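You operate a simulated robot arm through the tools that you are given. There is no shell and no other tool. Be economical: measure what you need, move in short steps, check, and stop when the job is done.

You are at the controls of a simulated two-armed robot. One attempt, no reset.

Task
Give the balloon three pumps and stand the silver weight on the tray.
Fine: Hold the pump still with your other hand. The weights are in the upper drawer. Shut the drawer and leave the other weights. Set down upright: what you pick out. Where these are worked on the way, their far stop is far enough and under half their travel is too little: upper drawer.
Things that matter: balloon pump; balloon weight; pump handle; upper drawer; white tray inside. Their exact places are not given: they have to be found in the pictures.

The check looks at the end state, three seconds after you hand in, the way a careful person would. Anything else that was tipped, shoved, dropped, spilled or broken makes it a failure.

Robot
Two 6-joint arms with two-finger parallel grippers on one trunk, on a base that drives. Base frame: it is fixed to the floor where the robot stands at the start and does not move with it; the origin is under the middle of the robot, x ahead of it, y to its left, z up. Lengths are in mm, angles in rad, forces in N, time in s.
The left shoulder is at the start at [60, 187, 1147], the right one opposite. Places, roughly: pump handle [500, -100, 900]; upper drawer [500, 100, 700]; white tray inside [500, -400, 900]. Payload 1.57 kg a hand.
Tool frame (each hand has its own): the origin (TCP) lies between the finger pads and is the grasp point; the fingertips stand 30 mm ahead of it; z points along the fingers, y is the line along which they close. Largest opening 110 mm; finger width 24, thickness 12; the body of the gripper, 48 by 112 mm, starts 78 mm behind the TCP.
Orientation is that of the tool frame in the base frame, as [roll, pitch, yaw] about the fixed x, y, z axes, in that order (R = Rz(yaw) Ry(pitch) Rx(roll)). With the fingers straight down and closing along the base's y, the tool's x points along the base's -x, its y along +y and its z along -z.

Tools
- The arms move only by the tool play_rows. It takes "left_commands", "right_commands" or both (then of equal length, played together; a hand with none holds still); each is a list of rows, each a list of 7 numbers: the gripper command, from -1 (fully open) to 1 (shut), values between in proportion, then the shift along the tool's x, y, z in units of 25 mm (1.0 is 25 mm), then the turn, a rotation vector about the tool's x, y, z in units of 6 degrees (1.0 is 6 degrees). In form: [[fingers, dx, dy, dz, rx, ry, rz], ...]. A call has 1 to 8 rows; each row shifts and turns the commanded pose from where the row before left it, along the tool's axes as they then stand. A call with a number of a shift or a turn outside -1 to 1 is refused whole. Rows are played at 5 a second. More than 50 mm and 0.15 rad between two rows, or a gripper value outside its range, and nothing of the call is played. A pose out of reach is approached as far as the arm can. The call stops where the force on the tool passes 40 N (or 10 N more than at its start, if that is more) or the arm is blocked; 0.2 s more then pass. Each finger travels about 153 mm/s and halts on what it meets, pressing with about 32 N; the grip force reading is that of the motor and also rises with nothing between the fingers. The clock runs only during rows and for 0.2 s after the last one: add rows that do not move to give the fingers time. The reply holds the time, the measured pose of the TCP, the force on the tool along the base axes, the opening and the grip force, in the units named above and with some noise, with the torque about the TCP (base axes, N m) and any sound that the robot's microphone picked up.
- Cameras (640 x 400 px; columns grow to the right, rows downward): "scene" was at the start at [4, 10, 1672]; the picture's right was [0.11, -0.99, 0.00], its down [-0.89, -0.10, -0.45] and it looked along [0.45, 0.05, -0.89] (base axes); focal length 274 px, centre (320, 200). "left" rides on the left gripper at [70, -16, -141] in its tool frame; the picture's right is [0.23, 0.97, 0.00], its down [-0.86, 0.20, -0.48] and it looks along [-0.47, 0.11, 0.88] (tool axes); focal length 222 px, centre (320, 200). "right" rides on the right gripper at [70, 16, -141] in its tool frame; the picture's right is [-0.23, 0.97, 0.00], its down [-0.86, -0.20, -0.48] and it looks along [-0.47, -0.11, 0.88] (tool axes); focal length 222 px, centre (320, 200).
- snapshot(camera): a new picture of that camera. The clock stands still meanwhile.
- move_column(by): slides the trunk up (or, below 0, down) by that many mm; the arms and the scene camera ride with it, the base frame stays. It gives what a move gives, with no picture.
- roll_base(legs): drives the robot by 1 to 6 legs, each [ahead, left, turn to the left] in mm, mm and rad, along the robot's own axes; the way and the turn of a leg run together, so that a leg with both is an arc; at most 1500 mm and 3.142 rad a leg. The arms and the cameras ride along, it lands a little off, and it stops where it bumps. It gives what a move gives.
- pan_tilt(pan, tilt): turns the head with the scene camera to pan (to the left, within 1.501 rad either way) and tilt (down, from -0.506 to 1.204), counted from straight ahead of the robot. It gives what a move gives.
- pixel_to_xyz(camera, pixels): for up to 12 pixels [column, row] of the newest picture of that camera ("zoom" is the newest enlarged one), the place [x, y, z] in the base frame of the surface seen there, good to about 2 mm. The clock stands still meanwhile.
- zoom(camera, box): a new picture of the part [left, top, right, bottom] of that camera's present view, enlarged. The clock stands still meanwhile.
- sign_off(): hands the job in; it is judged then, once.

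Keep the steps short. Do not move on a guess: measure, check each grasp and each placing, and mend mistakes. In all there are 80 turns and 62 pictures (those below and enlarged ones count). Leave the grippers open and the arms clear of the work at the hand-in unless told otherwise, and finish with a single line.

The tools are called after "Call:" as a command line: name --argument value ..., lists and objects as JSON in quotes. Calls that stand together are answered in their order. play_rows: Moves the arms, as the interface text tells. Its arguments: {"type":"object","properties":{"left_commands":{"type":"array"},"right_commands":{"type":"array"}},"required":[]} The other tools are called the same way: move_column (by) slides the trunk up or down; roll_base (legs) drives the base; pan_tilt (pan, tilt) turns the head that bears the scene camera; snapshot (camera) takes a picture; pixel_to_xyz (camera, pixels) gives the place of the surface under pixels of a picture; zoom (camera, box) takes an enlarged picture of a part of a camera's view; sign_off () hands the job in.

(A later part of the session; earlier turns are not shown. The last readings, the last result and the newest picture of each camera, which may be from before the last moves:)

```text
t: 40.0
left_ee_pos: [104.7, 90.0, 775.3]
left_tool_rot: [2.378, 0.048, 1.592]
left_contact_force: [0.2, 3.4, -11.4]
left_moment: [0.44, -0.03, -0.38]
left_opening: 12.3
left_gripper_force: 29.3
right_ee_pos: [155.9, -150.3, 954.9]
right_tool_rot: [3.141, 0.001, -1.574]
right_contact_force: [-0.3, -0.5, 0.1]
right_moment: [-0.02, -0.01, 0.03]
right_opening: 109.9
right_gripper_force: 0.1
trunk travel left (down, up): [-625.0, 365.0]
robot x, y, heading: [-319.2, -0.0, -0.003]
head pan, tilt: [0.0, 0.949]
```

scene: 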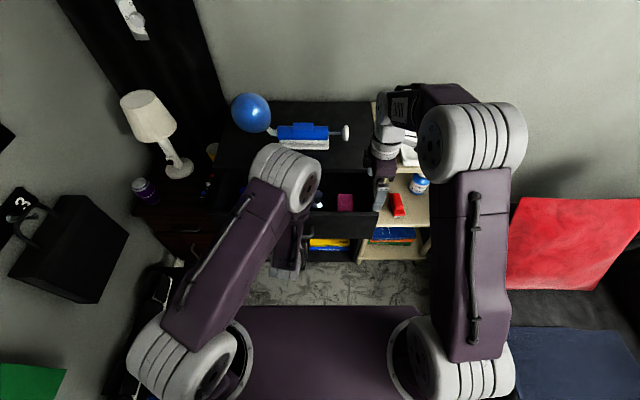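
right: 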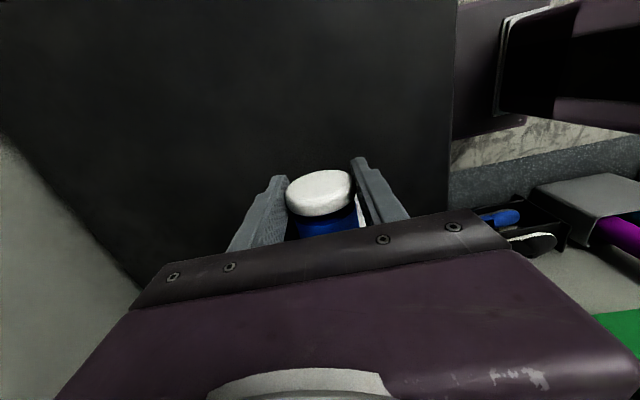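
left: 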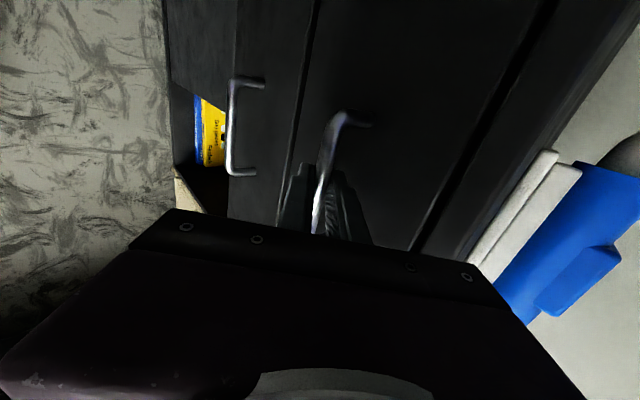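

Works. Now pull the last part with the arm, which halts on force.

Call:
play_rows --left_commands '[[1, 0, -0.45, -0.44, 0, 0, 0], [1, 0, -0.45, -0.43, 0, 0, 0], [1, 0, -0.45, -0.43, 0, 0, 0], [1, 0, 0, 0, 0, 0, 0]]'

Call:
snapshot --camera "scene"

```text
t: 41.0
left_ee_pos: [56.3, 90.5, 774.4]
left_tool_rot: [2.38, 0.044, 1.59]
left_contact_force: [-0.6, 4.8, -4.7]
left_moment: [0.79, 0.03, -0.29]
left_opening: 12.7
left_gripper_force: 29.6
right_ee_pos: [157.0, -151.6, 954.2]
right_tool_rot: [3.141, -0.001, -1.572]
right_contact_force: [0.6, 0.3, -0.7]
right_moment: [0.06, 0.01, -0.02]
right_opening: 110.4
right_gripper_force: 0.1
trunk travel left (down, up): [-625.0, 365.0]
robot x, y, heading: [-318.8, -2.2, 0.001]
head pan, tilt: [0.0, 0.949]
```

```text
32 pictures are left
```

scene: 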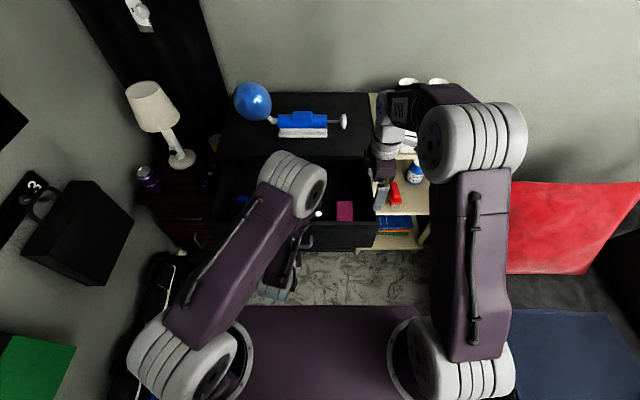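

Drawer is ~263 mm out. To have room to retreat, I push 40 mm forward with the arm and back the base 40 mm, keeping the drawer where it is.

Call:
play_rows --left_commands '[[1, 0, 0.4, 0.38, 0, 0, 0], [1, 0, 0.4, 0.38, 0, 0, 0], [1, 0, 0.4, 0.38, 0, 0, 0], [1, 0, 0, 0, 0, 0, 0]]'

Call:
roll_base --legs '[[-40, 0, 0]]'

Call:
play_rows --left_commands '[[0.4, 0, 0, 0, 0, 0, 0], [0.2, 0, 0, 0, 0, 0, 0], [0.2, 0, 0, -0.5, 0, 0, 0], [0.2, 0, 0, -0.6, 0, 0, 0], [0.2, 0, 0, -0.6, 0, 0, 0]]'

Call:
snapshot --camera "left"

```text
t: 42.0
left_ee_pos: [99.1, 90.3, 775.0]
left_tool_rot: [2.378, 0.045, 1.591]
left_contact_force: [0.1, 4.4, -3.2]
left_moment: [0.62, 0.06, -0.43]
left_opening: 12.5
left_gripper_force: 29.5
right_ee_pos: [156.9, -149.5, 955.1]
right_tool_rot: [3.14, 0.0, -1.574]
right_contact_force: [0.2, -0.1, -0.1]
right_moment: [-0.01, 0.0, 0.04]
right_opening: 109.9
right_gripper_force: 0.1
trunk travel left (down, up): [-625.0, 365.0]
robot x, y, heading: [-321.3, 1.5, -0.003]
head pan, tilt: [0.0, 0.949]
```

```text
t: 42.9
left_ee_pos: [58.9, 90.4, 774.5]
left_tool_rot: [2.379, 0.046, 1.59]
left_contact_force: [-1.0, 1.7, -9.2]
left_moment: [0.38, -0.04, -0.47]
left_opening: 12.4
left_gripper_force: 29.7
right_ee_pos: [116.7, -149.6, 956.0]
right_tool_rot: [-3.141, 0.0, -1.573]
right_contact_force: [-1.1, -0.7, 0.4]
right_moment: [0.01, -0.01, 0.02]
right_opening: 110.1
right_gripper_force: 0.0
trunk travel left (down, up): [-625.0, 365.0]
robot x, y, heading: [-358.4, -2.5, 0.004]
head pan, tilt: [0.0, 0.949]
```

```text
t: 44.1
left_ee_pos: [30.5, 90.0, 805.5]
left_tool_rot: [2.382, 0.044, 1.591]
left_contact_force: [0.2, 0.5, -0.8]
left_moment: [0.01, -0.03, -0.01]
left_opening: 44.1
left_gripper_force: 0.0
right_ee_pos: [116.0, -150.2, 956.4]
right_tool_rot: [3.141, -0.002, -1.573]
right_contact_force: [-0.2, 0.5, 0.1]
right_moment: [-0.02, 0.01, 0.02]
right_opening: 110.0
right_gripper_force: 0.0
trunk travel left (down, up): [-625.0, 365.0]
robot x, y, heading: [-359.4, -1.2, -0.002]
head pan, tilt: [0.0, 0.949]
```

```text
31 pictures are left
```

left: 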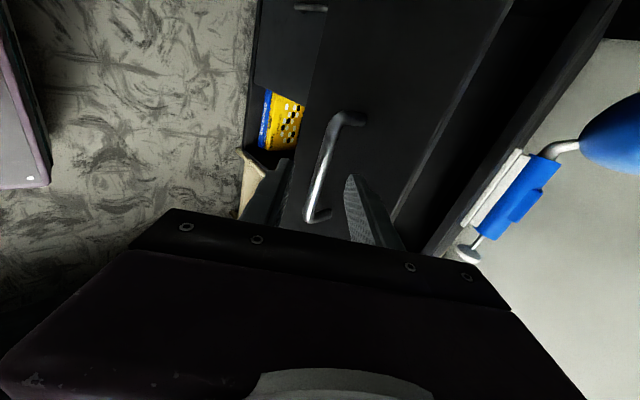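

Clear of the bar. Retreat further and up, then straighten the left hand to point down.

Call:
play_rows --left_commands '[[0.2, 0, 0, -1, 0, 0, 0], [-0.2, 0, 0.69, -0.72, 0, 0, 0], [-1, 0, 0.69, -0.72, 0, 0, 0], [-1, 0, 0.69, -0.72, 0, 0, 0], [-1, 0, 0.69, -0.72, 0, 0, 0], [-1, 0, 0.69, -0.72, 0, 0, 0], [-1, 0, 0.69, -0.72, 0, 0, 0]]'

Call:
play_rows --left_commands '[[-1, 0, 0, 0, 0.9, 0, 0], [-1, 0, 0, 0, 0.9, 0, 0], [-1, 0, 0, 0, 0.9, 0, 0], [-1, 0, 0, 0, 0.9, 0, 0], [-1, 0, 0, 0, 0.9, 0, 0], [-1, 0, 0, 0, 0.9, 0, 0], [-1, 0, 0, 0, 0.9, 0, 0], [-1, 0, 0, 0, 0.9, 0, 0]]'

Call:
snapshot --camera "scene"

```text
t: 45.7
left_ee_pos: [55.2, 71.3, 951.8]
left_tool_rot: [2.382, 0.045, 1.593]
left_contact_force: [-0.1, 0.1, -0.4]
left_moment: [0.0, -0.01, 0.01]
left_opening: 109.8
left_gripper_force: 0.1
left hand out of reach, approached as far as the arm can: row 1, 2, 3, 4, 5
right_ee_pos: [116.8, -151.7, 954.8]
right_tool_rot: [-3.141, -0.001, -1.572]
right_contact_force: [-0.6, 0.3, 0.1]
right_moment: [-0.01, -0.03, -0.02]
right_opening: 110.1
right_gripper_force: 0.0
trunk travel left (down, up): [-625.0, 365.0]
robot x, y, heading: [-362.5, -1.9, -0.006]
head pan, tilt: [0.0, 0.949]
```

```text
t: 47.5
left_ee_pos: [57.9, 76.0, 952.9]
left_tool_rot: [3.079, 0.03, 1.602]
left_contact_force: [0.7, -0.3, 0.4]
left_moment: [0.0, -0.03, -0.03]
left_opening: 110.0
left_gripper_force: 0.0
left hand out of reach, approached as far as the arm can: row 4
right_ee_pos: [118.0, -149.6, 954.8]
right_tool_rot: [-3.141, -0.001, -1.571]
right_contact_force: [-1.0, 0.5, 0.2]
right_moment: [0.02, -0.01, 0.0]
right_opening: 110.1
right_gripper_force: 0.0
trunk travel left (down, up): [-625.0, 365.0]
robot x, y, heading: [-358.0, -1.6, 0.0]
head pan, tilt: [0.0, 0.949]
```

```text
30 pictures are left
```

scene: 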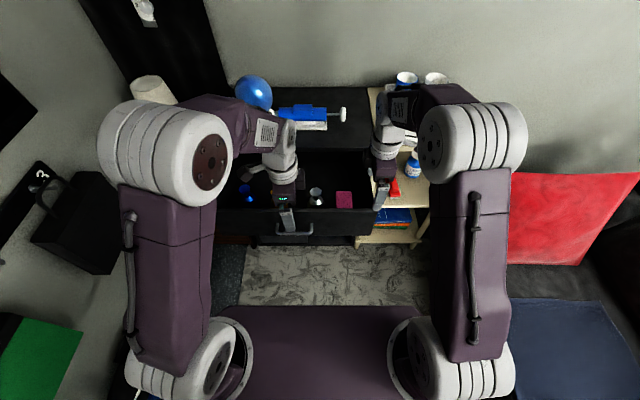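

Call:
zoom --camera "scene" --box '[210, 150, 400, 268]'

Call:
pixel_to_xyz --camera "scene" --pixels '[[316, 190], [316, 197], [344, 200], [247, 188], [250, 197], [308, 176], [330, 212], [370, 212], [295, 233], [320, 308], [250, 308], [330, 185]]'

```text
3.37 times, centred on (305, 209) of scene
```

zoom: 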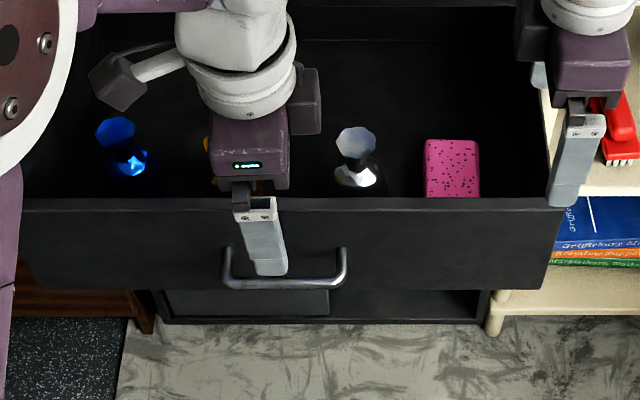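

```text
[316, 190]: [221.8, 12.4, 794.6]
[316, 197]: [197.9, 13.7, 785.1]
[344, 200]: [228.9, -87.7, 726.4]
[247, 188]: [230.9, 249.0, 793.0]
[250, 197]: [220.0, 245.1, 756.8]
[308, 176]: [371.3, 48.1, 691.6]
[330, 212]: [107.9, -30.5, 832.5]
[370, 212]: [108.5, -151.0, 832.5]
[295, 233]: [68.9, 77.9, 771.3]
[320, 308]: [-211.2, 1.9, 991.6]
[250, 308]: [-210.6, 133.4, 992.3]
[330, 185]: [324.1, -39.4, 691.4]
```

Silver weight stands at about (210, 13), top z≈795; blue and yellow others to the left. Drawer rim z≈832, floor z≈691. I drive 130 mm forward, move the left hand aside to the left, and bring the right hand above the silver one.

Call:
play_rows --left_commands '[[-1, 1, 0, -0.5, 0, 0, 0], [-1, 1, 0, -0.5, 0, 0, 0], [-1, 1, 0, -0.5, 0, 0, 0], [-1, 1, 0, -0.5, 0, 0, 0], [-1, 1, 0, -0.5, 0, 0, 0], [-1, 1, 0, -0.5, 0, 0, 0]]'

Call:
roll_base --legs '[[130, 0, 0]]'

Call:
play_rows --right_commands '[[-1, -0.7, 0.3, 0, 0, 0, 0], [-1, -0.8, 0.3, 0, 0, 0, 0], [-1, -0.8, 0.3, 0, 0, 0, 0], [-1, -0.8, 0.3, 0, 0, 0, 0], [-1, 0, 0, 0, 0, 0, 0]]'

Call:
snapshot --camera "right"

Call:
snapshot --camera "scene"

```text
t: 48.9
left_ee_pos: [46.5, 228.1, 1022.4]
left_tool_rot: [3.08, 0.027, 1.6]
left_contact_force: [0.2, 1.8, -0.7]
left_moment: [0.0, -0.01, -0.03]
left_opening: 110.1
left_gripper_force: 0.1
right_ee_pos: [115.0, -150.0, 954.2]
right_tool_rot: [3.14, 0.001, -1.574]
right_contact_force: [-0.5, -0.3, 0.0]
right_moment: [0.0, -0.02, 0.0]
right_opening: 110.2
right_gripper_force: 0.0
trunk travel left (down, up): [-625.0, 365.0]
robot x, y, heading: [-361.6, -1.5, -0.003]
head pan, tilt: [0.0, 0.949]
```

```text
t: 50.2
left_ee_pos: [176.4, 226.8, 1020.9]
left_tool_rot: [3.078, 0.029, 1.603]
left_contact_force: [-0.1, 0.5, 0.0]
left_moment: [-0.01, -0.01, 0.0]
left_opening: 110.1
left_gripper_force: 0.0
right_ee_pos: [245.5, -151.2, 955.2]
right_tool_rot: [-3.142, 0.0, -1.572]
right_contact_force: [1.0, -0.3, -0.6]
right_moment: [0.0, -0.03, 0.02]
right_opening: 109.9
right_gripper_force: 0.1
trunk travel left (down, up): [-625.0, 365.0]
robot x, y, heading: [-232.1, -0.7, -0.005]
head pan, tilt: [0.0, 0.949]
```

```text
t: 51.4
left_ee_pos: [177.2, 226.6, 1021.5]
left_tool_rot: [3.077, 0.027, 1.6]
left_contact_force: [0.6, 0.7, -0.3]
left_moment: [0.03, 0.0, 0.0]
left_opening: 110.0
left_gripper_force: 0.0
right_ee_pos: [216.8, -73.5, 954.5]
right_tool_rot: [3.14, 0.0, -1.572]
right_contact_force: [-0.4, -0.9, -0.9]
right_moment: [-0.01, 0.04, -0.02]
right_opening: 109.9
right_gripper_force: 0.1
trunk travel left (down, up): [-625.0, 365.0]
robot x, y, heading: [-228.9, -3.1, -0.002]
head pan, tilt: [0.0, 0.949]
```

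```text
28 pictures are left
```

right: 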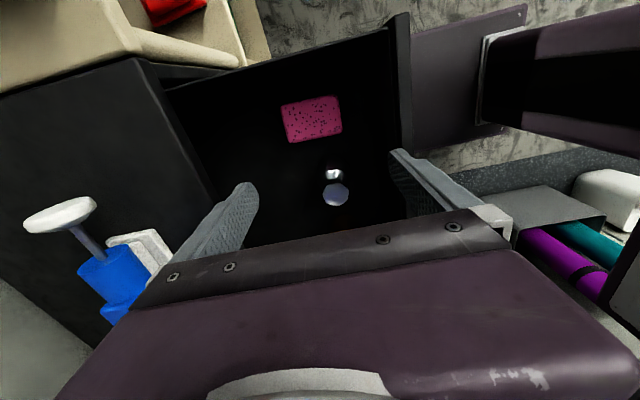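

```text
27 pictures are left
```

scene: 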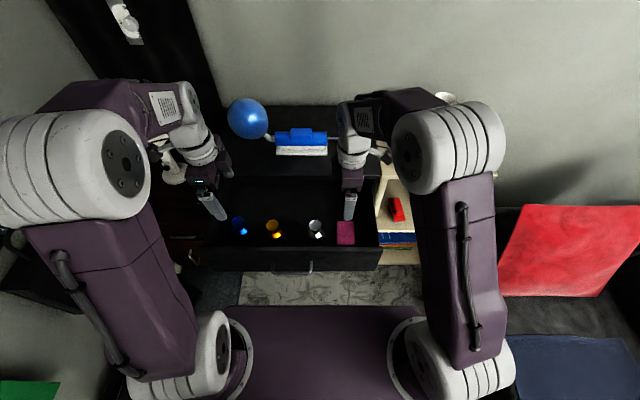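

Call:
zoom --camera "scene" --box '[220, 195, 370, 288]'

Call:
pixel_to_xyz --camera "scene" --pixels '[[315, 224], [315, 219], [318, 235], [315, 229], [272, 225], [238, 224]]'

Call:
pixel_to_xyz --camera "right" --pixels '[[334, 195], [324, 190], [347, 197], [335, 184], [335, 206], [333, 174], [326, 178], [342, 177]]'

```text
4.27 times, centred on (295, 242) of scene
```

zoom: 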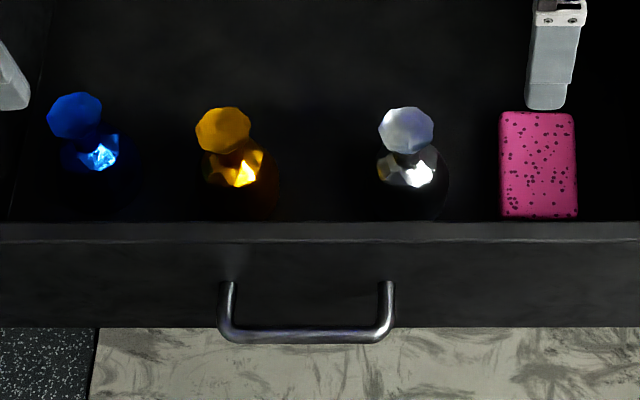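

```text
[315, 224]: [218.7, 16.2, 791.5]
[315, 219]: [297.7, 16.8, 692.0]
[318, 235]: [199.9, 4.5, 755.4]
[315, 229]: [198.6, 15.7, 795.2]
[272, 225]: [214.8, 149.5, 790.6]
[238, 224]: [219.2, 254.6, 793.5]
```

```text
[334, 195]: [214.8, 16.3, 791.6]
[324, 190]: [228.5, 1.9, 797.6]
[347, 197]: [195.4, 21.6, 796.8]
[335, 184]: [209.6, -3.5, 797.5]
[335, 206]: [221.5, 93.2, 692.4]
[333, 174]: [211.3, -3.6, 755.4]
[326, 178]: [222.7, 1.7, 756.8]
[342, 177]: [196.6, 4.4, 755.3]
```

Silver: knob centre about (211, 14), top z≈797, floor 692. Zoom in the right view to see its body shape.

Call:
zoom --camera "right" --box '[290, 150, 390, 212]'

Call:
pixel_to_xyz --camera "zoom" --pixels '[[230, 150], [330, 150], [280, 130], [215, 170], [350, 170], [290, 170], [255, 130], [310, 130]]'

```text
6.40 times, centred on (340, 181) of right
```

zoom: 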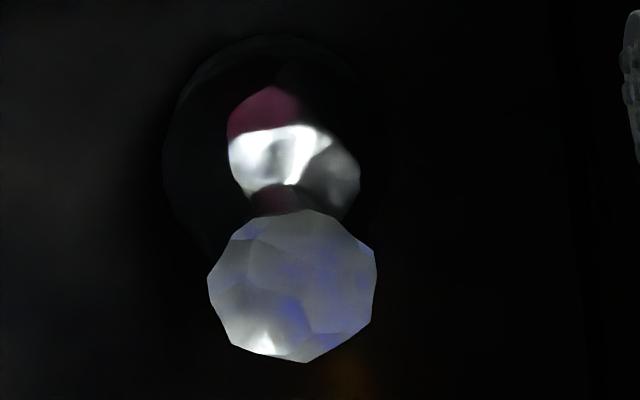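

```text
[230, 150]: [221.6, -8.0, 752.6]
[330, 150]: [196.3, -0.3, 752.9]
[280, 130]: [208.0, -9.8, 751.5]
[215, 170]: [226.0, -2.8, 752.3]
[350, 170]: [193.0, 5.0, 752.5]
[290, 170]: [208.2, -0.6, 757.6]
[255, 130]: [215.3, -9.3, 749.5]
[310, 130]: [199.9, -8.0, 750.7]
```

Call:
pixel_to_xyz --camera "zoom" --pixels '[[270, 40], [270, 48], [270, 60], [270, 80], [270, 100], [175, 150], [185, 150], [200, 150], [380, 150], [365, 150], [345, 150], [180, 100]]'

```text
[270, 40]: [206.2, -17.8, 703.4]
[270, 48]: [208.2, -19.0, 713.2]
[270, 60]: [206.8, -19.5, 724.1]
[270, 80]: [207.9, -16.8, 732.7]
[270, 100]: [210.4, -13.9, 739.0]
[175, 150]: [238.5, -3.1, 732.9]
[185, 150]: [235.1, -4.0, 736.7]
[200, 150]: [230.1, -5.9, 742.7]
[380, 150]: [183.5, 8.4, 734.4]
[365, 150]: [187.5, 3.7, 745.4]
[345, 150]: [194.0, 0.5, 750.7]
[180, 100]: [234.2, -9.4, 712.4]
```

Body is about 62 mm wide near z≈718, centred (211, 13). Move the right hand over it and go down to z≈855, then check.

Call:
play_rows --right_commands '[[-1, -0.86, 0.23, 0, 0, 0, 0], [-1, -0.86, 0, 0, 0, 0, 0], [-1, -0.87, 0, 0, 0, 0, 0], [-1, -0.87, 0, 0.5, 0, 0, 0], [-1, 0, 0, 1, 0, 0, 0], [-1, 0, 0, 1, 0, 0, 0], [-1, 0, 0, 1, 0, 0, 0], [-1, 0, 0, 0.5, 0, 0, 0]]'

Call:
snapshot --camera "right"

```text
t: 53.2
left_ee_pos: [176.9, 226.9, 1020.9]
left_tool_rot: [3.079, 0.025, 1.602]
left_contact_force: [0.4, 0.2, -0.1]
left_moment: [0.0, 0.01, -0.01]
left_opening: 110.0
left_gripper_force: 0.0
right_ee_pos: [210.9, 11.7, 853.0]
right_tool_rot: [3.141, 0.0, -1.574]
right_contact_force: [0.7, -0.4, 0.2]
right_moment: [0.04, 0.0, -0.03]
right_opening: 110.0
right_gripper_force: 0.0
trunk travel left (down, up): [-625.0, 365.0]
robot x, y, heading: [-228.6, 2.3, -0.007]
head pan, tilt: [0.0, 0.949]
```

```text
24 pictures are left
```

right: 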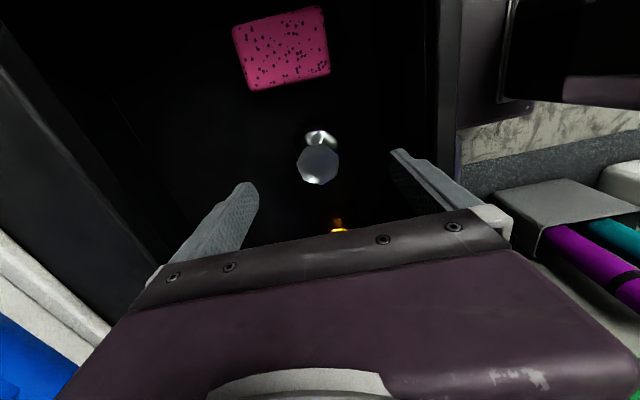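

Centred between the fingers. Descend 125 mm and close.

Call:
play_rows --right_commands '[[-1, 0, 0, 1, 0, 0, 0], [-1, 0, 0, 1, 0, 0, 0], [-1, 0, 0, 1, 0, 0, 0], [-1, 0, 0, 1, 0, 0, 0], [-1, 0, 0, 1, 0, 0, 0], [-1, 0, 0, 0, 0, 0, 0]]'

Call:
play_rows --right_commands '[[-0.4, 0, 0, 0, 0, 0, 0], [0, 0, 0, 0, 0, 0, 0], [1, 0, 0, 0, 0, 0, 0], [1, 0, 0, 0, 0, 0, 0]]'

Call:
snapshot --camera "right"

```text
t: 54.6
left_ee_pos: [177.2, 226.5, 1021.8]
left_tool_rot: [3.08, 0.028, 1.603]
left_contact_force: [-0.9, 0.4, -0.2]
left_moment: [0.04, -0.03, 0.03]
left_opening: 109.9
left_gripper_force: 0.1
right_ee_pos: [210.5, 13.2, 728.9]
right_tool_rot: [3.141, -0.001, -1.572]
right_contact_force: [0.4, -0.6, 0.0]
right_moment: [0.02, -0.01, 0.01]
right_opening: 110.1
right_gripper_force: 0.1
trunk travel left (down, up): [-625.0, 365.0]
robot x, y, heading: [-228.1, -1.8, -0.006]
head pan, tilt: [0.0, 0.949]
```

```text
t: 55.6
left_ee_pos: [176.5, 226.7, 1020.7]
left_tool_rot: [3.079, 0.028, 1.602]
left_contact_force: [-0.4, 0.3, -0.3]
left_moment: [0.0, 0.06, -0.03]
left_opening: 109.9
left_gripper_force: 0.1
right_ee_pos: [209.6, 14.1, 729.1]
right_tool_rot: [-3.141, 0.0, -1.572]
right_contact_force: [0.1, 0.3, 0.1]
right_moment: [0.0, -0.02, -0.01]
right_opening: 58.8
right_gripper_force: 32.2
trunk travel left (down, up): [-625.0, 365.0]
robot x, y, heading: [-229.0, -0.0, 0.002]
head pan, tilt: [0.0, 0.949]
```

```text
23 pictures are left
```

right: 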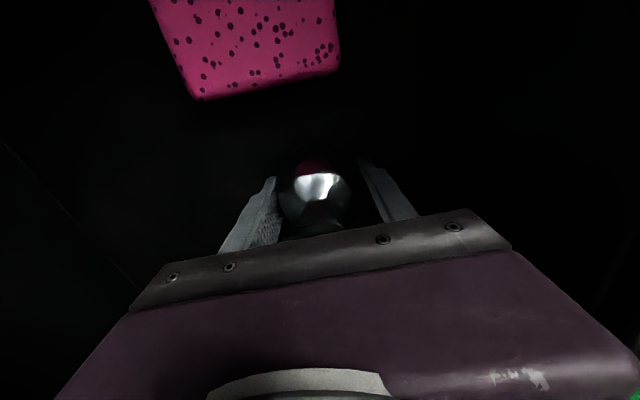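

Gripped at 58.8 mm; base is 37 mm below the TCP. Lift gently, then higher.

Call:
play_rows --right_commands '[[1, 0, 0, -0.3, 0, 0, 0], [1, 0, 0, -0.6, 0, 0, 0], [1, 0, 0, -1, 0, 0, 0], [1, 0, 0, -1, 0, 0, 0], [1, 0, 0, -1, 0, 0, 0], [1, 0, 0, -1, 0, 0, 0], [1, 0, 0, -1, 0, 0, 0], [1, 0, 0, -1, 0, 0, 0]]'

Call:
play_rows --right_commands '[[1, 0, 0, -1, 0, 0, 0], [1, 0, 0, -1, 0, 0, 0], [1, 0, 0, -1, 0, 0, 0], [1, 0, 0, -1, 0, 0, 0], [1, 0, 0, -0.5, 0, 0, 0]]'

Call:
snapshot --camera "right"

```text
t: 57.4
left_ee_pos: [177.0, 227.1, 1021.3]
left_tool_rot: [3.079, 0.028, 1.603]
left_contact_force: [0.2, -0.3, -0.3]
left_moment: [-0.01, 0.02, 0.0]
left_opening: 110.0
left_gripper_force: 0.0
right_ee_pos: [211.3, 12.3, 902.9]
right_tool_rot: [-3.141, 0.0, -1.572]
right_contact_force: [-0.2, 0.0, -1.4]
right_moment: [0.01, -0.01, 0.02]
right_opening: 58.8
right_gripper_force: 32.7
trunk travel left (down, up): [-625.0, 365.0]
robot x, y, heading: [-228.3, -2.3, 0.001]
head pan, tilt: [0.0, 0.949]
```

```text
t: 58.6
left_ee_pos: [177.2, 227.2, 1020.4]
left_tool_rot: [3.08, 0.028, 1.602]
left_contact_force: [0.1, 0.3, 0.0]
left_moment: [0.01, 0.01, 0.0]
left_opening: 109.6
left_gripper_force: 0.0
right_ee_pos: [210.3, 14.6, 1015.3]
right_tool_rot: [-3.141, 0.001, -1.573]
right_contact_force: [0.0, -0.4, -1.8]
right_moment: [0.01, 0.02, -0.03]
right_opening: 59.1
right_gripper_force: 32.0
trunk travel left (down, up): [-625.0, 365.0]
robot x, y, heading: [-228.8, -2.0, -0.002]
head pan, tilt: [0.0, 0.949]
```

```text
22 pictures are left
```

right: 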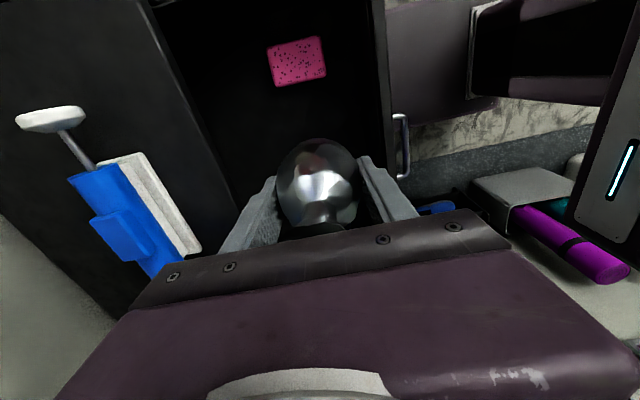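

The weight hangs securely (about 1.5 N). I'll close the drawer with the left hand first: move the right hand aside to y≈-190 and the left hand, closed, in front of the drawer.

Call:
play_rows --right_commands '[[1, 1, 0, 0, 0, 0, 0], [1, 1, 0, 0, 0, 0, 0], [1, 1, 0, 0, 0, 0, 0], [1, 1, 0, 0, 0, 0, 0], [1, 1, 0, 0, 0, 0, 0], [1, 1, 0, 0, 0, 0, 0], [1, 1, 0, 0, 0, 0, 0], [1, 1, 0, 0, 0, 0, 0]]' --left_commands '[[-1, 0, -1, 0, 0, 0, 0], [0, 0, -1, 0, 0, 0, 0], [1, -0.9, -1, 0, 0, 0, 0], [1, -1, -0.8, 0, 0, 0, 0], [1, -1, -0.7, 0, 0, 0, 0], [1, -1, 0, 0, 0, 0, 0], [1, -1, 0, 0, 0, 0, 0], [1, -1, 0, 0, 0, 0, 0]]'

Call:
snapshot --camera "scene"

```text
t: 60.4
left_ee_pos: [70.4, 74.6, 1017.4]
left_tool_rot: [3.079, 0.024, 1.603]
left_contact_force: [0.2, -0.9, -0.1]
left_moment: [0.0, -0.01, -0.02]
left_opening: 0.3
left_gripper_force: 21.0
right_ee_pos: [210.2, -187.9, 1014.5]
right_tool_rot: [-3.141, 0.001, -1.573]
right_contact_force: [0.6, -0.4, -1.9]
right_moment: [-0.01, 0.01, 0.03]
right_opening: 58.6
right_gripper_force: 32.2
trunk travel left (down, up): [-625.0, 365.0]
robot x, y, heading: [-232.8, 1.3, -0.002]
head pan, tilt: [0.0, 0.949]
```

```text
21 pictures are left
```

scene: 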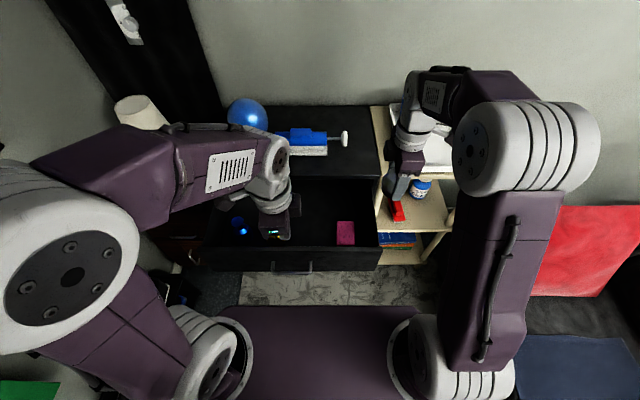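

Descend in front of the drawer front (above the handle) to TCP z≈822.

Call:
play_rows --left_commands '[[1, 0.2, -0.5, 0, 0, 0, 0], [1, 0, -0.06, 1, 0, 0, 0], [1, 0, -0.06, 1, 0, 0, 0], [1, 0, -0.06, 1, 0, 0, 0], [1, 0, -0.06, 1, 0, 0, 0], [1, 0, -0.06, 1, 0, 0, 0], [1, 0, -0.06, 1, 0, 0, 0], [1, 0, 0, 0, 0, 0, 0]]'

Call:
snapshot --camera "left"

```text
t: 62.2
left_ee_pos: [57.4, 77.1, 867.3]
left_tool_rot: [3.078, 0.028, 1.601]
left_contact_force: [-1.0, 0.3, 0.2]
left_moment: [0.0, 0.01, 0.0]
left_opening: 0.0
left_gripper_force: 20.9
right_ee_pos: [211.1, -186.8, 1016.0]
right_tool_rot: [3.14, 0.0, -1.573]
right_contact_force: [0.2, -0.5, -1.6]
right_moment: [0.0, -0.02, 0.02]
right_opening: 58.7
right_gripper_force: 32.5
trunk travel left (down, up): [-625.0, 365.0]
robot x, y, heading: [-231.5, -4.8, -0.0]
head pan, tilt: [0.0, 0.949]
```

```text
20 pictures are left
```

left: 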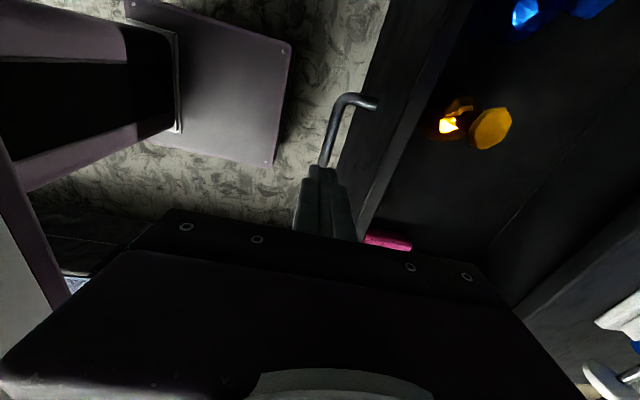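

Good clearance above the bar. Lower 43 mm, then push forward slowly with the arm.

Call:
play_rows --left_commands '[[1, 0, -0.05, 0.86, 0, 0, 0], [1, 0, -0.05, 0.86, 0, 0, 0], [1, 0, 0.6, 0, 0, 0, 0], [1, 0, 0.6, 0.02, 0, 0, 0], [1, 0, 0.6, 0.03, 0, 0, 0], [1, 0, 0.6, 0.03, 0, 0, 0], [1, 0, 0, 0, 0, 0, 0]]'

Call:
snapshot --camera "left"

```text
t: 63.8
left_ee_pos: [117.1, 78.0, 826.3]
left_tool_rot: [3.08, 0.026, 1.602]
left_contact_force: [-0.1, 0.5, -0.4]
left_moment: [0.01, 0.0, -0.02]
left_opening: 0.0
left_gripper_force: 21.3
right_ee_pos: [209.0, -186.5, 1016.1]
right_tool_rot: [-3.141, -0.001, -1.572]
right_contact_force: [0.5, 0.4, -1.0]
right_moment: [0.02, -0.01, 0.02]
right_opening: 58.7
right_gripper_force: 32.0
trunk travel left (down, up): [-625.0, 365.0]
robot x, y, heading: [-235.4, -3.9, -0.0]
head pan, tilt: [0.0, 0.949]
```

```text
19 pictures are left
```

left: 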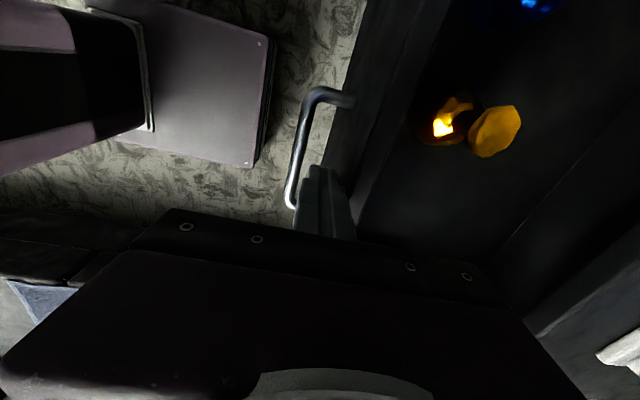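

The drawer is moving with the finger and the yellow weight stands still. Continue pushing.

Call:
play_rows --left_commands '[[1, 0, 0.3, 0.01, 0, 0, 0], [1, 0, 0.5, 0.02, 0, 0, 0], [1, 0, 0.6, 0.03, 0, 0, 0], [1, 0, 0.6, 0.03, 0, 0, 0], [1, 0, 0.6, 0.03, 0, 0, 0], [1, 0, 0.6, 0.03, 0, 0, 0], [1, 0, 0.5, 0.03, 0, 0, 0], [1, 0, 0.3, 0.02, 0, 0, 0]]'

Call:
play_rows --left_commands '[[1, 0, 0.3, 0.01, 0, 0, 0], [1, 0, 0.5, 0.02, 0, 0, 0], [1, 0, 0.6, 0.03, 0, 0, 0], [1, 0, 0.5, 0.03, 0, 0, 0], [1, 0, 0.3, 0.02, 0, 0, 0]]'

Call:
snapshot --camera "scene"

```text
t: 65.6
left_ee_pos: [218.6, 80.0, 827.9]
left_tool_rot: [3.078, 0.029, 1.6]
left_contact_force: [0.2, -0.9, 0.6]
left_moment: [0.0, 0.03, -0.01]
left_opening: 0.0
left_gripper_force: 21.3
right_ee_pos: [209.2, -186.8, 1013.2]
right_tool_rot: [3.141, 0.0, -1.573]
right_contact_force: [-1.2, 1.1, -1.0]
right_moment: [-0.03, -0.02, 0.01]
right_opening: 58.5
right_gripper_force: 32.3
trunk travel left (down, up): [-625.0, 365.0]
robot x, y, heading: [-226.1, 0.8, 0.004]
head pan, tilt: [0.0, 0.949]
```

```text
t: 66.8
left_ee_pos: [273.2, 82.4, 828.1]
left_tool_rot: [3.08, 0.026, 1.604]
left_contact_force: [-0.8, 1.1, 0.1]
left_moment: [-0.03, -0.01, -0.05]
left_opening: 0.0
left_gripper_force: 20.7
right_ee_pos: [211.3, -187.4, 1014.8]
right_tool_rot: [-3.141, 0.001, -1.571]
right_contact_force: [0.0, 0.5, -2.2]
right_moment: [0.02, 0.03, 0.0]
right_opening: 58.6
right_gripper_force: 31.7
trunk travel left (down, up): [-625.0, 365.0]
robot x, y, heading: [-229.5, -3.4, 0.005]
head pan, tilt: [0.0, 0.949]
```

```text
18 pictures are left
```

scene: 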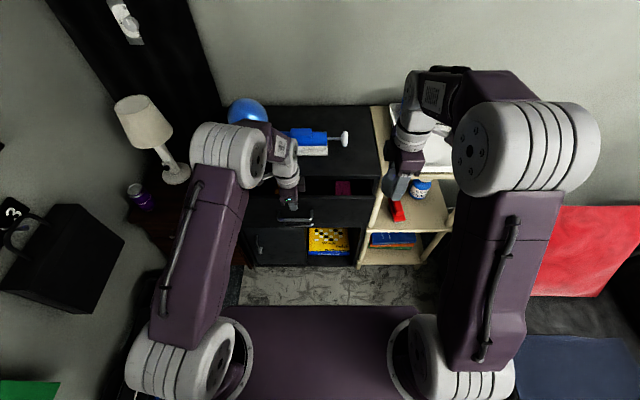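

About 75 mm remain. Drive the base 45 mm forward (finger keeps pushing), then finish with the arm.

Call:
roll_base --legs '[[45, 0, 0]]'

Call:
play_rows --left_commands '[[1, 0, 0.3, 0.01, 0, 0, 0], [1, 0, 0.3, 0.02, 0, 0, 0], [1, 0, 0.3, 0.02, 0, 0, 0], [1, 0, 0.2, 0.01, 0, 0, 0], [1, 0, 0.2, 0.01, 0, 0, 0], [1, 0, 0.1, 0.01, 0, 0, 0], [1, 0, 0.1, 0.01, 0, 0, 0]]'

Call:
zoom --camera "scene" --box '[220, 140, 400, 252]'

```text
t: 67.7
left_ee_pos: [317.2, 81.8, 828.2]
left_tool_rot: [3.081, 0.028, 1.601]
left_contact_force: [0.3, 1.5, 0.0]
left_moment: [-0.01, -0.06, 0.01]
left_opening: 0.0
left_gripper_force: 21.2
right_ee_pos: [253.5, -186.6, 1015.2]
right_tool_rot: [-3.141, 0.001, -1.573]
right_contact_force: [0.1, 0.5, -1.3]
right_moment: [-0.01, 0.03, 0.01]
right_opening: 58.5
right_gripper_force: 31.7
trunk travel left (down, up): [-625.0, 365.0]
robot x, y, heading: [-189.1, 1.1, -0.003]
head pan, tilt: [0.0, 0.949]
```

```text
t: 69.4
left_ee_pos: [344.5, 84.5, 826.8]
left_tool_rot: [3.102, 0.022, 1.599]
left_contact_force: [-18.0, -0.5, 9.1]
left_moment: [0.14, -0.35, -0.2]
left_opening: 0.0
left_gripper_force: 21.3
right_ee_pos: [251.5, -186.6, 1016.7]
right_tool_rot: [-3.138, -0.001, -1.573]
right_contact_force: [-0.2, -0.5, -1.8]
right_moment: [-0.02, 0.01, -0.01]
right_opening: 58.6
right_gripper_force: 32.0
trunk travel left (down, up): [-625.0, 365.0]
robot x, y, heading: [-187.7, -1.0, -0.002]
head pan, tilt: [0.0, 0.949]
stopped in row 7 (left hand): the force on the tool passed its limit (the readings are from after the stop); the commanded pose is now the measured one
```

```text
3.56 times, centred on (310, 196) of scene
```

zoom: 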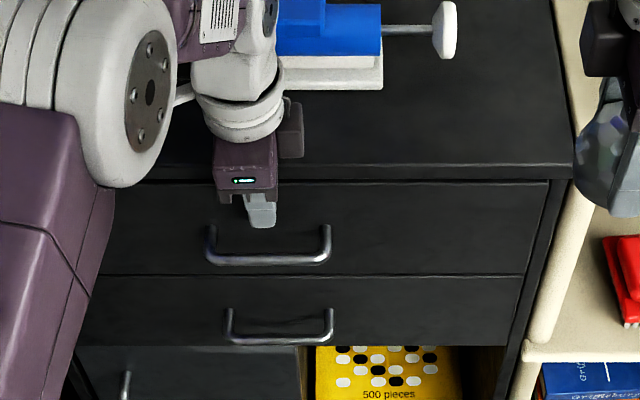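

The drawer met its closed stop. Retract the left hand back and up, then confirm the front position.

Call:
play_rows --left_commands '[[1, 0, -0.6, 0, 0, 0, 0], [1, 0, -1, 0, 0, 0, 0], [1, 0, -1, 0, 0, 0, 0], [1, 0, -0.5, -1, 0, 0, 0], [1, 0, 0, -1, 0, 0, 0], [1, 0, 0, -1, 0, 0, 0], [0, 0.8, 0, -1, 0, 0, 0], [-1, 1, 0, -1, 0, 0, 0]]'

Call:
snapshot --camera "scene"

Call:
pixel_to_xyz --camera "scene" --pixels '[[300, 190], [340, 200], [360, 200], [300, 210], [430, 150], [445, 180], [470, 150], [380, 135]]'

```text
t: 71.2
left_ee_pos: [264.7, 128.1, 946.0]
left_tool_rot: [3.097, 0.024, 1.599]
left_contact_force: [-0.2, -0.3, 0.3]
left_moment: [-0.02, 0.0, 0.04]
left_opening: 109.9
left_gripper_force: 0.0
right_ee_pos: [255.1, -187.2, 1015.9]
right_tool_rot: [-3.141, -0.002, -1.573]
right_contact_force: [0.2, -0.2, -1.1]
right_moment: [0.0, -0.03, -0.01]
right_opening: 58.5
right_gripper_force: 32.5
trunk travel left (down, up): [-625.0, 365.0]
robot x, y, heading: [-190.7, -1.3, -0.005]
head pan, tilt: [0.0, 0.949]
```

```text
16 pictures are left
```

scene: 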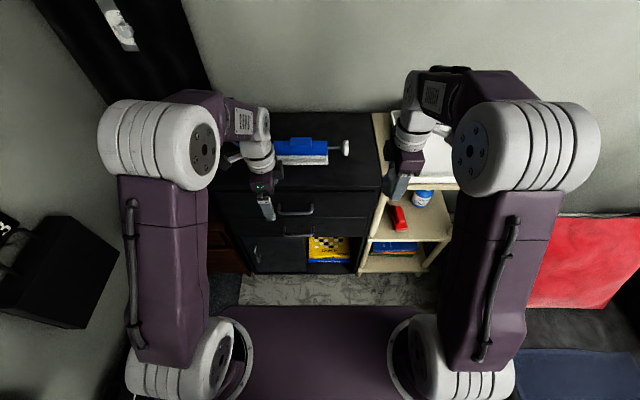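

```text
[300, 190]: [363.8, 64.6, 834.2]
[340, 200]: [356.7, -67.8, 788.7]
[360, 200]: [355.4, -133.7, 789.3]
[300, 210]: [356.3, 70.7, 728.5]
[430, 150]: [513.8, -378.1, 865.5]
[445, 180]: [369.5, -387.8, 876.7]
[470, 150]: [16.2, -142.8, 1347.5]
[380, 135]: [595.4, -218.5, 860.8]
```

Call:
pixel_to_xyz --camera "scene" --pixels '[[340, 205], [320, 195], [340, 227], [350, 228], [270, 226], [330, 208], [377, 195], [374, 205], [290, 250]]'

Call:
zoom --camera "scene" --box '[300, 170, 400, 240]'

```text
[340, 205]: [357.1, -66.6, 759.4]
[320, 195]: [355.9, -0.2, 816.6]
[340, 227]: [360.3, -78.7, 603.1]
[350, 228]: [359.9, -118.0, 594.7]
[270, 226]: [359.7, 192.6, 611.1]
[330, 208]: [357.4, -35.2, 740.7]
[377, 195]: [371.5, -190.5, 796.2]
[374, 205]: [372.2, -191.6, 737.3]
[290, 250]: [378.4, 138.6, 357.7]
```

```text
5.71 times, centred on (350, 205) of scene
```

zoom: 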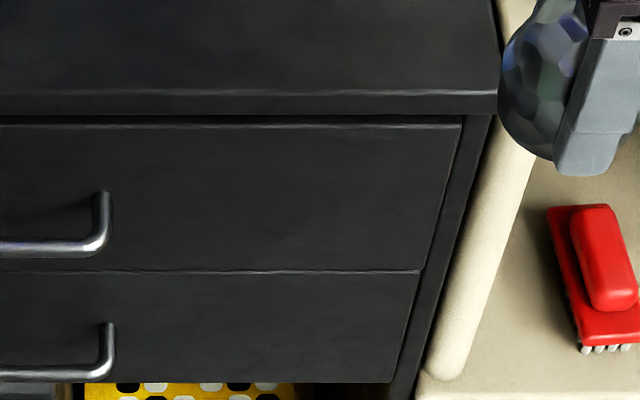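

The upper front sits about 3 mm proud of the lower drawer (357 vs 360). I push again on the handle bar, lower down, to shut it fully.

Call:
play_rows --left_commands '[[0, -0.96, 0, 0, 0, 0, 0], [1, -0.96, 0, 0.5, 0, 0, 0], [1, 0, 0, 1, 0, 0, 0], [1, 0, 0, 1, 0, 0, 0], [1, 0, 0, 1, 0, 0, 0], [1, 0, 0, 1, 0, 0, 0], [1, 0, 0, 1, 0, 0, 0], [1, 0, 0, 0.7, 0, 0, 0]]'

Call:
play_rows --left_commands '[[1, 0, 0.4, 0, 0, 0, 0], [1, 0, 0.4, 0, 0, 0, 0], [1, 0, 0.3, 0, 0, 0, 0], [1, 0, 0.2, 0, 0, 0, 0], [1, 0, 0.2, 0, 0, 0, 0], [1, 0, 0.2, 0, 0, 0, 0], [1, 0, 0.2, 0, 0, 0, 0]]'

Call:
zoom --camera "scene" --box '[260, 170, 400, 258]'

Call:
pixel_to_xyz --camera "scene" --pixels '[[340, 205], [320, 195], [340, 200], [360, 200], [340, 227], [350, 228], [330, 208]]'

```text
t: 73.0
left_ee_pos: [273.1, 77.7, 791.7]
left_tool_rot: [3.098, 0.022, 1.6]
left_contact_force: [0.1, -0.7, 0.4]
left_moment: [0.02, -0.01, 0.01]
left_opening: 0.0
left_gripper_force: 21.1
right_ee_pos: [254.0, -185.8, 1014.8]
right_tool_rot: [-3.141, 0.001, -1.573]
right_contact_force: [0.3, -0.1, -2.9]
right_moment: [-0.01, -0.02, 0.04]
right_opening: 58.6
right_gripper_force: 32.1
trunk travel left (down, up): [-625.0, 365.0]
robot x, y, heading: [-187.9, 0.4, 0.002]
head pan, tilt: [0.0, 0.949]
```

```text
t: 74.6
left_ee_pos: [307.1, 78.0, 792.0]
left_tool_rot: [3.126, 0.017, 1.598]
left_contact_force: [-17.7, -2.4, 14.3]
left_moment: [-0.21, 0.35, -0.22]
left_opening: 0.0
left_gripper_force: 21.2
right_ee_pos: [251.7, -187.2, 1015.7]
right_tool_rot: [-3.141, -0.001, -1.573]
right_contact_force: [-0.2, -0.2, -1.8]
right_moment: [-0.01, 0.05, -0.03]
right_opening: 58.4
right_gripper_force: 32.4
trunk travel left (down, up): [-625.0, 365.0]
robot x, y, heading: [-185.8, -4.2, -0.003]
head pan, tilt: [0.0, 0.949]
stopped in row 7 (left hand): the force on the tool passed its limit (the readings are from after the stop); the commanded pose is now the measured one
```

```text
4.55 times, centred on (330, 214) of scene
```

zoom: 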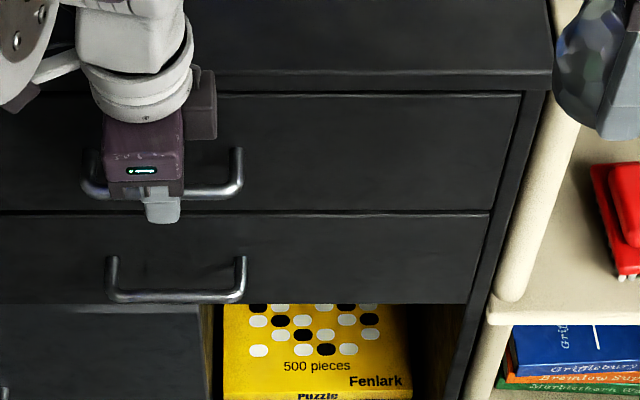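

```text
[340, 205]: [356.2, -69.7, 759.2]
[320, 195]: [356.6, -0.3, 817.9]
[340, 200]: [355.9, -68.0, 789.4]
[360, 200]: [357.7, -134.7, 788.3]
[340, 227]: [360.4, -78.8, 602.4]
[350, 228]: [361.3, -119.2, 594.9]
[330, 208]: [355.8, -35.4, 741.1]
```

No change at 40 N. Compare the handle bar's place and nearby face points once more.

Call:
pixel_to_xyz --camera "zoom" --pixels '[[212, 192], [225, 190], [200, 193], [90, 188], [150, 296], [200, 297], [300, 130], [400, 180], [400, 240], [300, 240], [350, 85], [450, 85]]'

```text
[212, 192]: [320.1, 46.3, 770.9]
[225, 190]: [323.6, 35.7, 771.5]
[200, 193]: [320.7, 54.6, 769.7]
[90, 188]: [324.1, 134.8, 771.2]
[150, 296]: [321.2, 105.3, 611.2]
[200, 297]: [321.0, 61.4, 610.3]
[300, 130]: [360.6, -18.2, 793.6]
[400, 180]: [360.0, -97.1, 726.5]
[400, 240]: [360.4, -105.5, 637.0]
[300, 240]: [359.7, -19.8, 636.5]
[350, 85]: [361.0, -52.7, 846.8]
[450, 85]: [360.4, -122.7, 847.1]
```

In the fresh picture the front reads 360, flush with the lower drawer: shut (the earlier points came from the older picture). Retract the left hand and recheck.

Call:
play_rows --left_commands '[[1, 0, -0.4, 0, 0, 0, 0], [1, 0, -0.8, 0, 0, 0, 0], [1, 0, -1, 0, 0, 0, 0], [1, 0, -1, -1, 0, 0, 0], [1, 0, 0, -1, 0, 0, 0], [1, 0, 0, -1, 0, 0, 0], [0, 0.8, 0, -1, 0, 0, 0], [-1, 1, 0, -1, 0, 0, 0]]'

Call:
pan_tilt --pan -0.35 --tilt 0.95

Call:
snapshot --camera "scene"

```text
t: 76.4
left_ee_pos: [225.8, 123.6, 914.0]
left_tool_rot: [3.119, 0.019, 1.598]
left_contact_force: [-0.1, 0.4, 0.6]
left_moment: [0.03, 0.01, 0.0]
left_opening: 110.0
left_gripper_force: 0.0
right_ee_pos: [252.0, -186.7, 1015.1]
right_tool_rot: [-3.141, 0.0, -1.574]
right_contact_force: [0.2, 0.6, -1.3]
right_moment: [-0.03, -0.02, 0.01]
right_opening: 58.5
right_gripper_force: 31.7
trunk travel left (down, up): [-625.0, 365.0]
robot x, y, heading: [-188.8, -0.8, -0.001]
head pan, tilt: [0.0, 0.949]
```

```text
t: 77.2
left_ee_pos: [227.0, 123.2, 912.5]
left_tool_rot: [3.12, 0.02, 1.6]
left_contact_force: [0.2, -0.3, 0.7]
left_moment: [-0.06, -0.03, -0.03]
left_opening: 109.9
left_gripper_force: 0.1
right_ee_pos: [253.8, -187.4, 1013.9]
right_tool_rot: [-3.141, 0.001, -1.574]
right_contact_force: [0.7, 0.1, -1.8]
right_moment: [-0.01, -0.04, 0.0]
right_opening: 58.6
right_gripper_force: 32.4
trunk travel left (down, up): [-625.0, 365.0]
robot x, y, heading: [-189.7, -1.1, 0.0]
head pan, tilt: [-0.351, 0.949]
```

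```text
13 pictures are left
```

scene: 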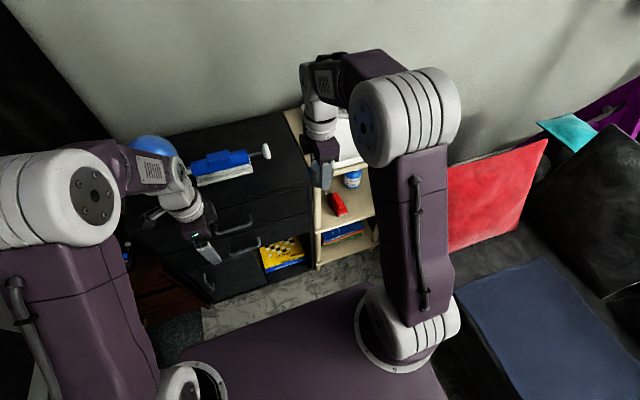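

Call:
pixel_to_xyz --camera "scene" --pixels '[[285, 205], [200, 238], [290, 228], [460, 290], [460, 250], [450, 175], [480, 340], [500, 395], [345, 150], [340, 120], [370, 205]]'

```text
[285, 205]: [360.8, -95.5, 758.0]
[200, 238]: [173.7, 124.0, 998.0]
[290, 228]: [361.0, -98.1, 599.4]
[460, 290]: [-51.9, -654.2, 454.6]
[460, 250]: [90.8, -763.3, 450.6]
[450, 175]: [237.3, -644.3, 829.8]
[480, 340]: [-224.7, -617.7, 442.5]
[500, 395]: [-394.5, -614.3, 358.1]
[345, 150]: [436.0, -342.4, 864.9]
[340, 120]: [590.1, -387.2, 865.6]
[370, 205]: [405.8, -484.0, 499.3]
```

Drawer confirmed shut (361 vs 361). Pull the left hand back and up so it clears the pump, then drive to about (-5, -130) to bring the right hand over the tray.

Call:
play_rows --left_commands '[[-1, 0, -1, -1, 0, 0, 0], [-1, 0, -1, -1, 0, 0, 0], [-1, 0, -1, -1, 0, 0, 0], [-1, 0, -1, -1, 0, 0, 0], [-1, 0, -1, -1, 0, 0, 0]]'

Call:
roll_base --legs '[[0, -130, 0], [185, 0, 0]]'

Call:
snapshot --camera "right"

```text
t: 78.4
left_ee_pos: [97.8, 123.3, 1035.9]
left_tool_rot: [3.118, 0.02, 1.599]
left_contact_force: [-0.4, 0.2, -0.7]
left_moment: [-0.01, 0.0, 0.03]
left_opening: 110.1
left_gripper_force: 0.0
right_ee_pos: [251.7, -186.1, 1015.2]
right_tool_rot: [-3.139, -0.001, -1.572]
right_contact_force: [0.4, -0.3, -1.3]
right_moment: [0.02, -0.02, -0.02]
right_opening: 58.5
right_gripper_force: 31.6
trunk travel left (down, up): [-625.0, 365.0]
robot x, y, heading: [-187.4, -2.5, -0.003]
head pan, tilt: [-0.351, 0.949]
```

```text
t: 80.8
left_ee_pos: [284.9, -6.9, 1034.6]
left_tool_rot: [3.12, 0.019, 1.598]
left_contact_force: [0.5, -0.1, 0.2]
left_moment: [0.0, 0.01, 0.03]
left_opening: 110.1
left_gripper_force: 0.0
right_ee_pos: [437.4, -315.5, 1015.3]
right_tool_rot: [-3.141, 0.0, -1.574]
right_contact_force: [-0.1, -0.5, -1.0]
right_moment: [0.01, 0.03, -0.01]
right_opening: 58.4
right_gripper_force: 32.2
trunk travel left (down, up): [-625.0, 365.0]
robot x, y, heading: [-0.6, -130.7, -0.002]
head pan, tilt: [-0.351, 0.949]
```

```text
12 pictures are left
```

right: 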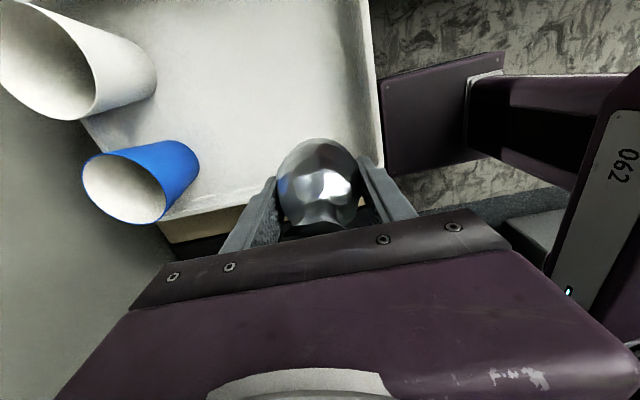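

Measure the tray limits and cups in this view.

Call:
pixel_to_xyz --camera "right" --pixels '[[250, 60], [300, 110], [200, 100], [350, 60], [380, 150], [372, 100], [365, 120], [130, 150], [170, 180], [195, 205], [240, 190], [300, 20]]'

```text
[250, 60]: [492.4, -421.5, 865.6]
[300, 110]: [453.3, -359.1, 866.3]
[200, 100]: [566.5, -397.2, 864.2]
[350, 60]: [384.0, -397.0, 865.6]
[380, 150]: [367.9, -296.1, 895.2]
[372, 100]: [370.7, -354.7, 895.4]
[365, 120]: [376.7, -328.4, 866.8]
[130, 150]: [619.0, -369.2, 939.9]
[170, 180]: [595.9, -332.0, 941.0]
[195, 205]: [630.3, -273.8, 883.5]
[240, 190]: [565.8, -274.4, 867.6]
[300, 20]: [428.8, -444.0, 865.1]
```

Tray floor z≈865.5, rim at x≈371, cups at x>565. Target (458, -385). Move over, descend to about 10 mm above.

Call:
play_rows --right_commands '[[1, 0.7, -0.21, 0, 0, 0, 0], [1, 0.7, -0.21, 0, 0, 0, 0], [1, 0.7, -0.21, 0, 0, 0, 0], [1, 0.68, -0.21, 0, 0, 0, 0], [1, 0, 0, 1, 0, 0, 0], [1, 0, 0, 1, 0, 0, 0], [1, 0, 0, 1, 0, 0, 0], [1, 0, 0, 1, 0, 0, 0]]'

Call:
snapshot --camera "right"

```text
t: 82.6
left_ee_pos: [284.0, -7.9, 1034.7]
left_tool_rot: [3.122, 0.018, 1.599]
left_contact_force: [-0.1, 0.0, -0.1]
left_moment: [-0.04, 0.03, 0.01]
left_opening: 109.8
left_gripper_force: 0.1
right_ee_pos: [458.0, -386.3, 912.8]
right_tool_rot: [3.138, 0.0, -1.573]
right_contact_force: [-0.7, 0.4, -0.9]
right_moment: [-0.02, 0.02, -0.04]
right_opening: 58.6
right_gripper_force: 31.9
trunk travel left (down, up): [-625.0, 365.0]
robot x, y, heading: [-5.1, -133.5, 0.001]
head pan, tilt: [-0.351, 0.949]
```

```text
11 pictures are left
```

right: 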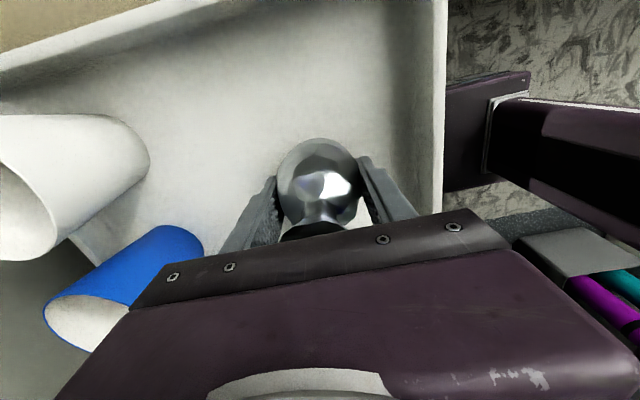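

Lower the last 10 mm in small steps until contact shows.

Call:
play_rows --right_commands '[[1, 0, 0, 0.12, 0, 0, 0], [1, 0, 0, 0.1, 0, 0, 0], [1, 0, 0, 0.08, 0, 0, 0], [1, 0, 0, 0.06, 0, 0, 0], [1, 0, 0, 0, 0, 0, 0]]'

```text
t: 83.8
left_ee_pos: [284.4, -6.3, 1034.2]
left_tool_rot: [3.12, 0.02, 1.599]
left_contact_force: [0.0, -0.1, -0.2]
left_moment: [-0.04, -0.01, -0.03]
left_opening: 109.6
left_gripper_force: 0.1
right_ee_pos: [459.0, -386.3, 906.0]
right_tool_rot: [3.141, 0.0, -1.571]
right_contact_force: [-0.7, 0.6, -2.3]
right_moment: [-0.02, -0.03, 0.01]
right_opening: 58.4
right_gripper_force: 32.4
trunk travel left (down, up): [-625.0, 365.0]
robot x, y, heading: [-2.1, -131.6, -0.006]
head pan, tilt: [-0.351, 0.949]
```

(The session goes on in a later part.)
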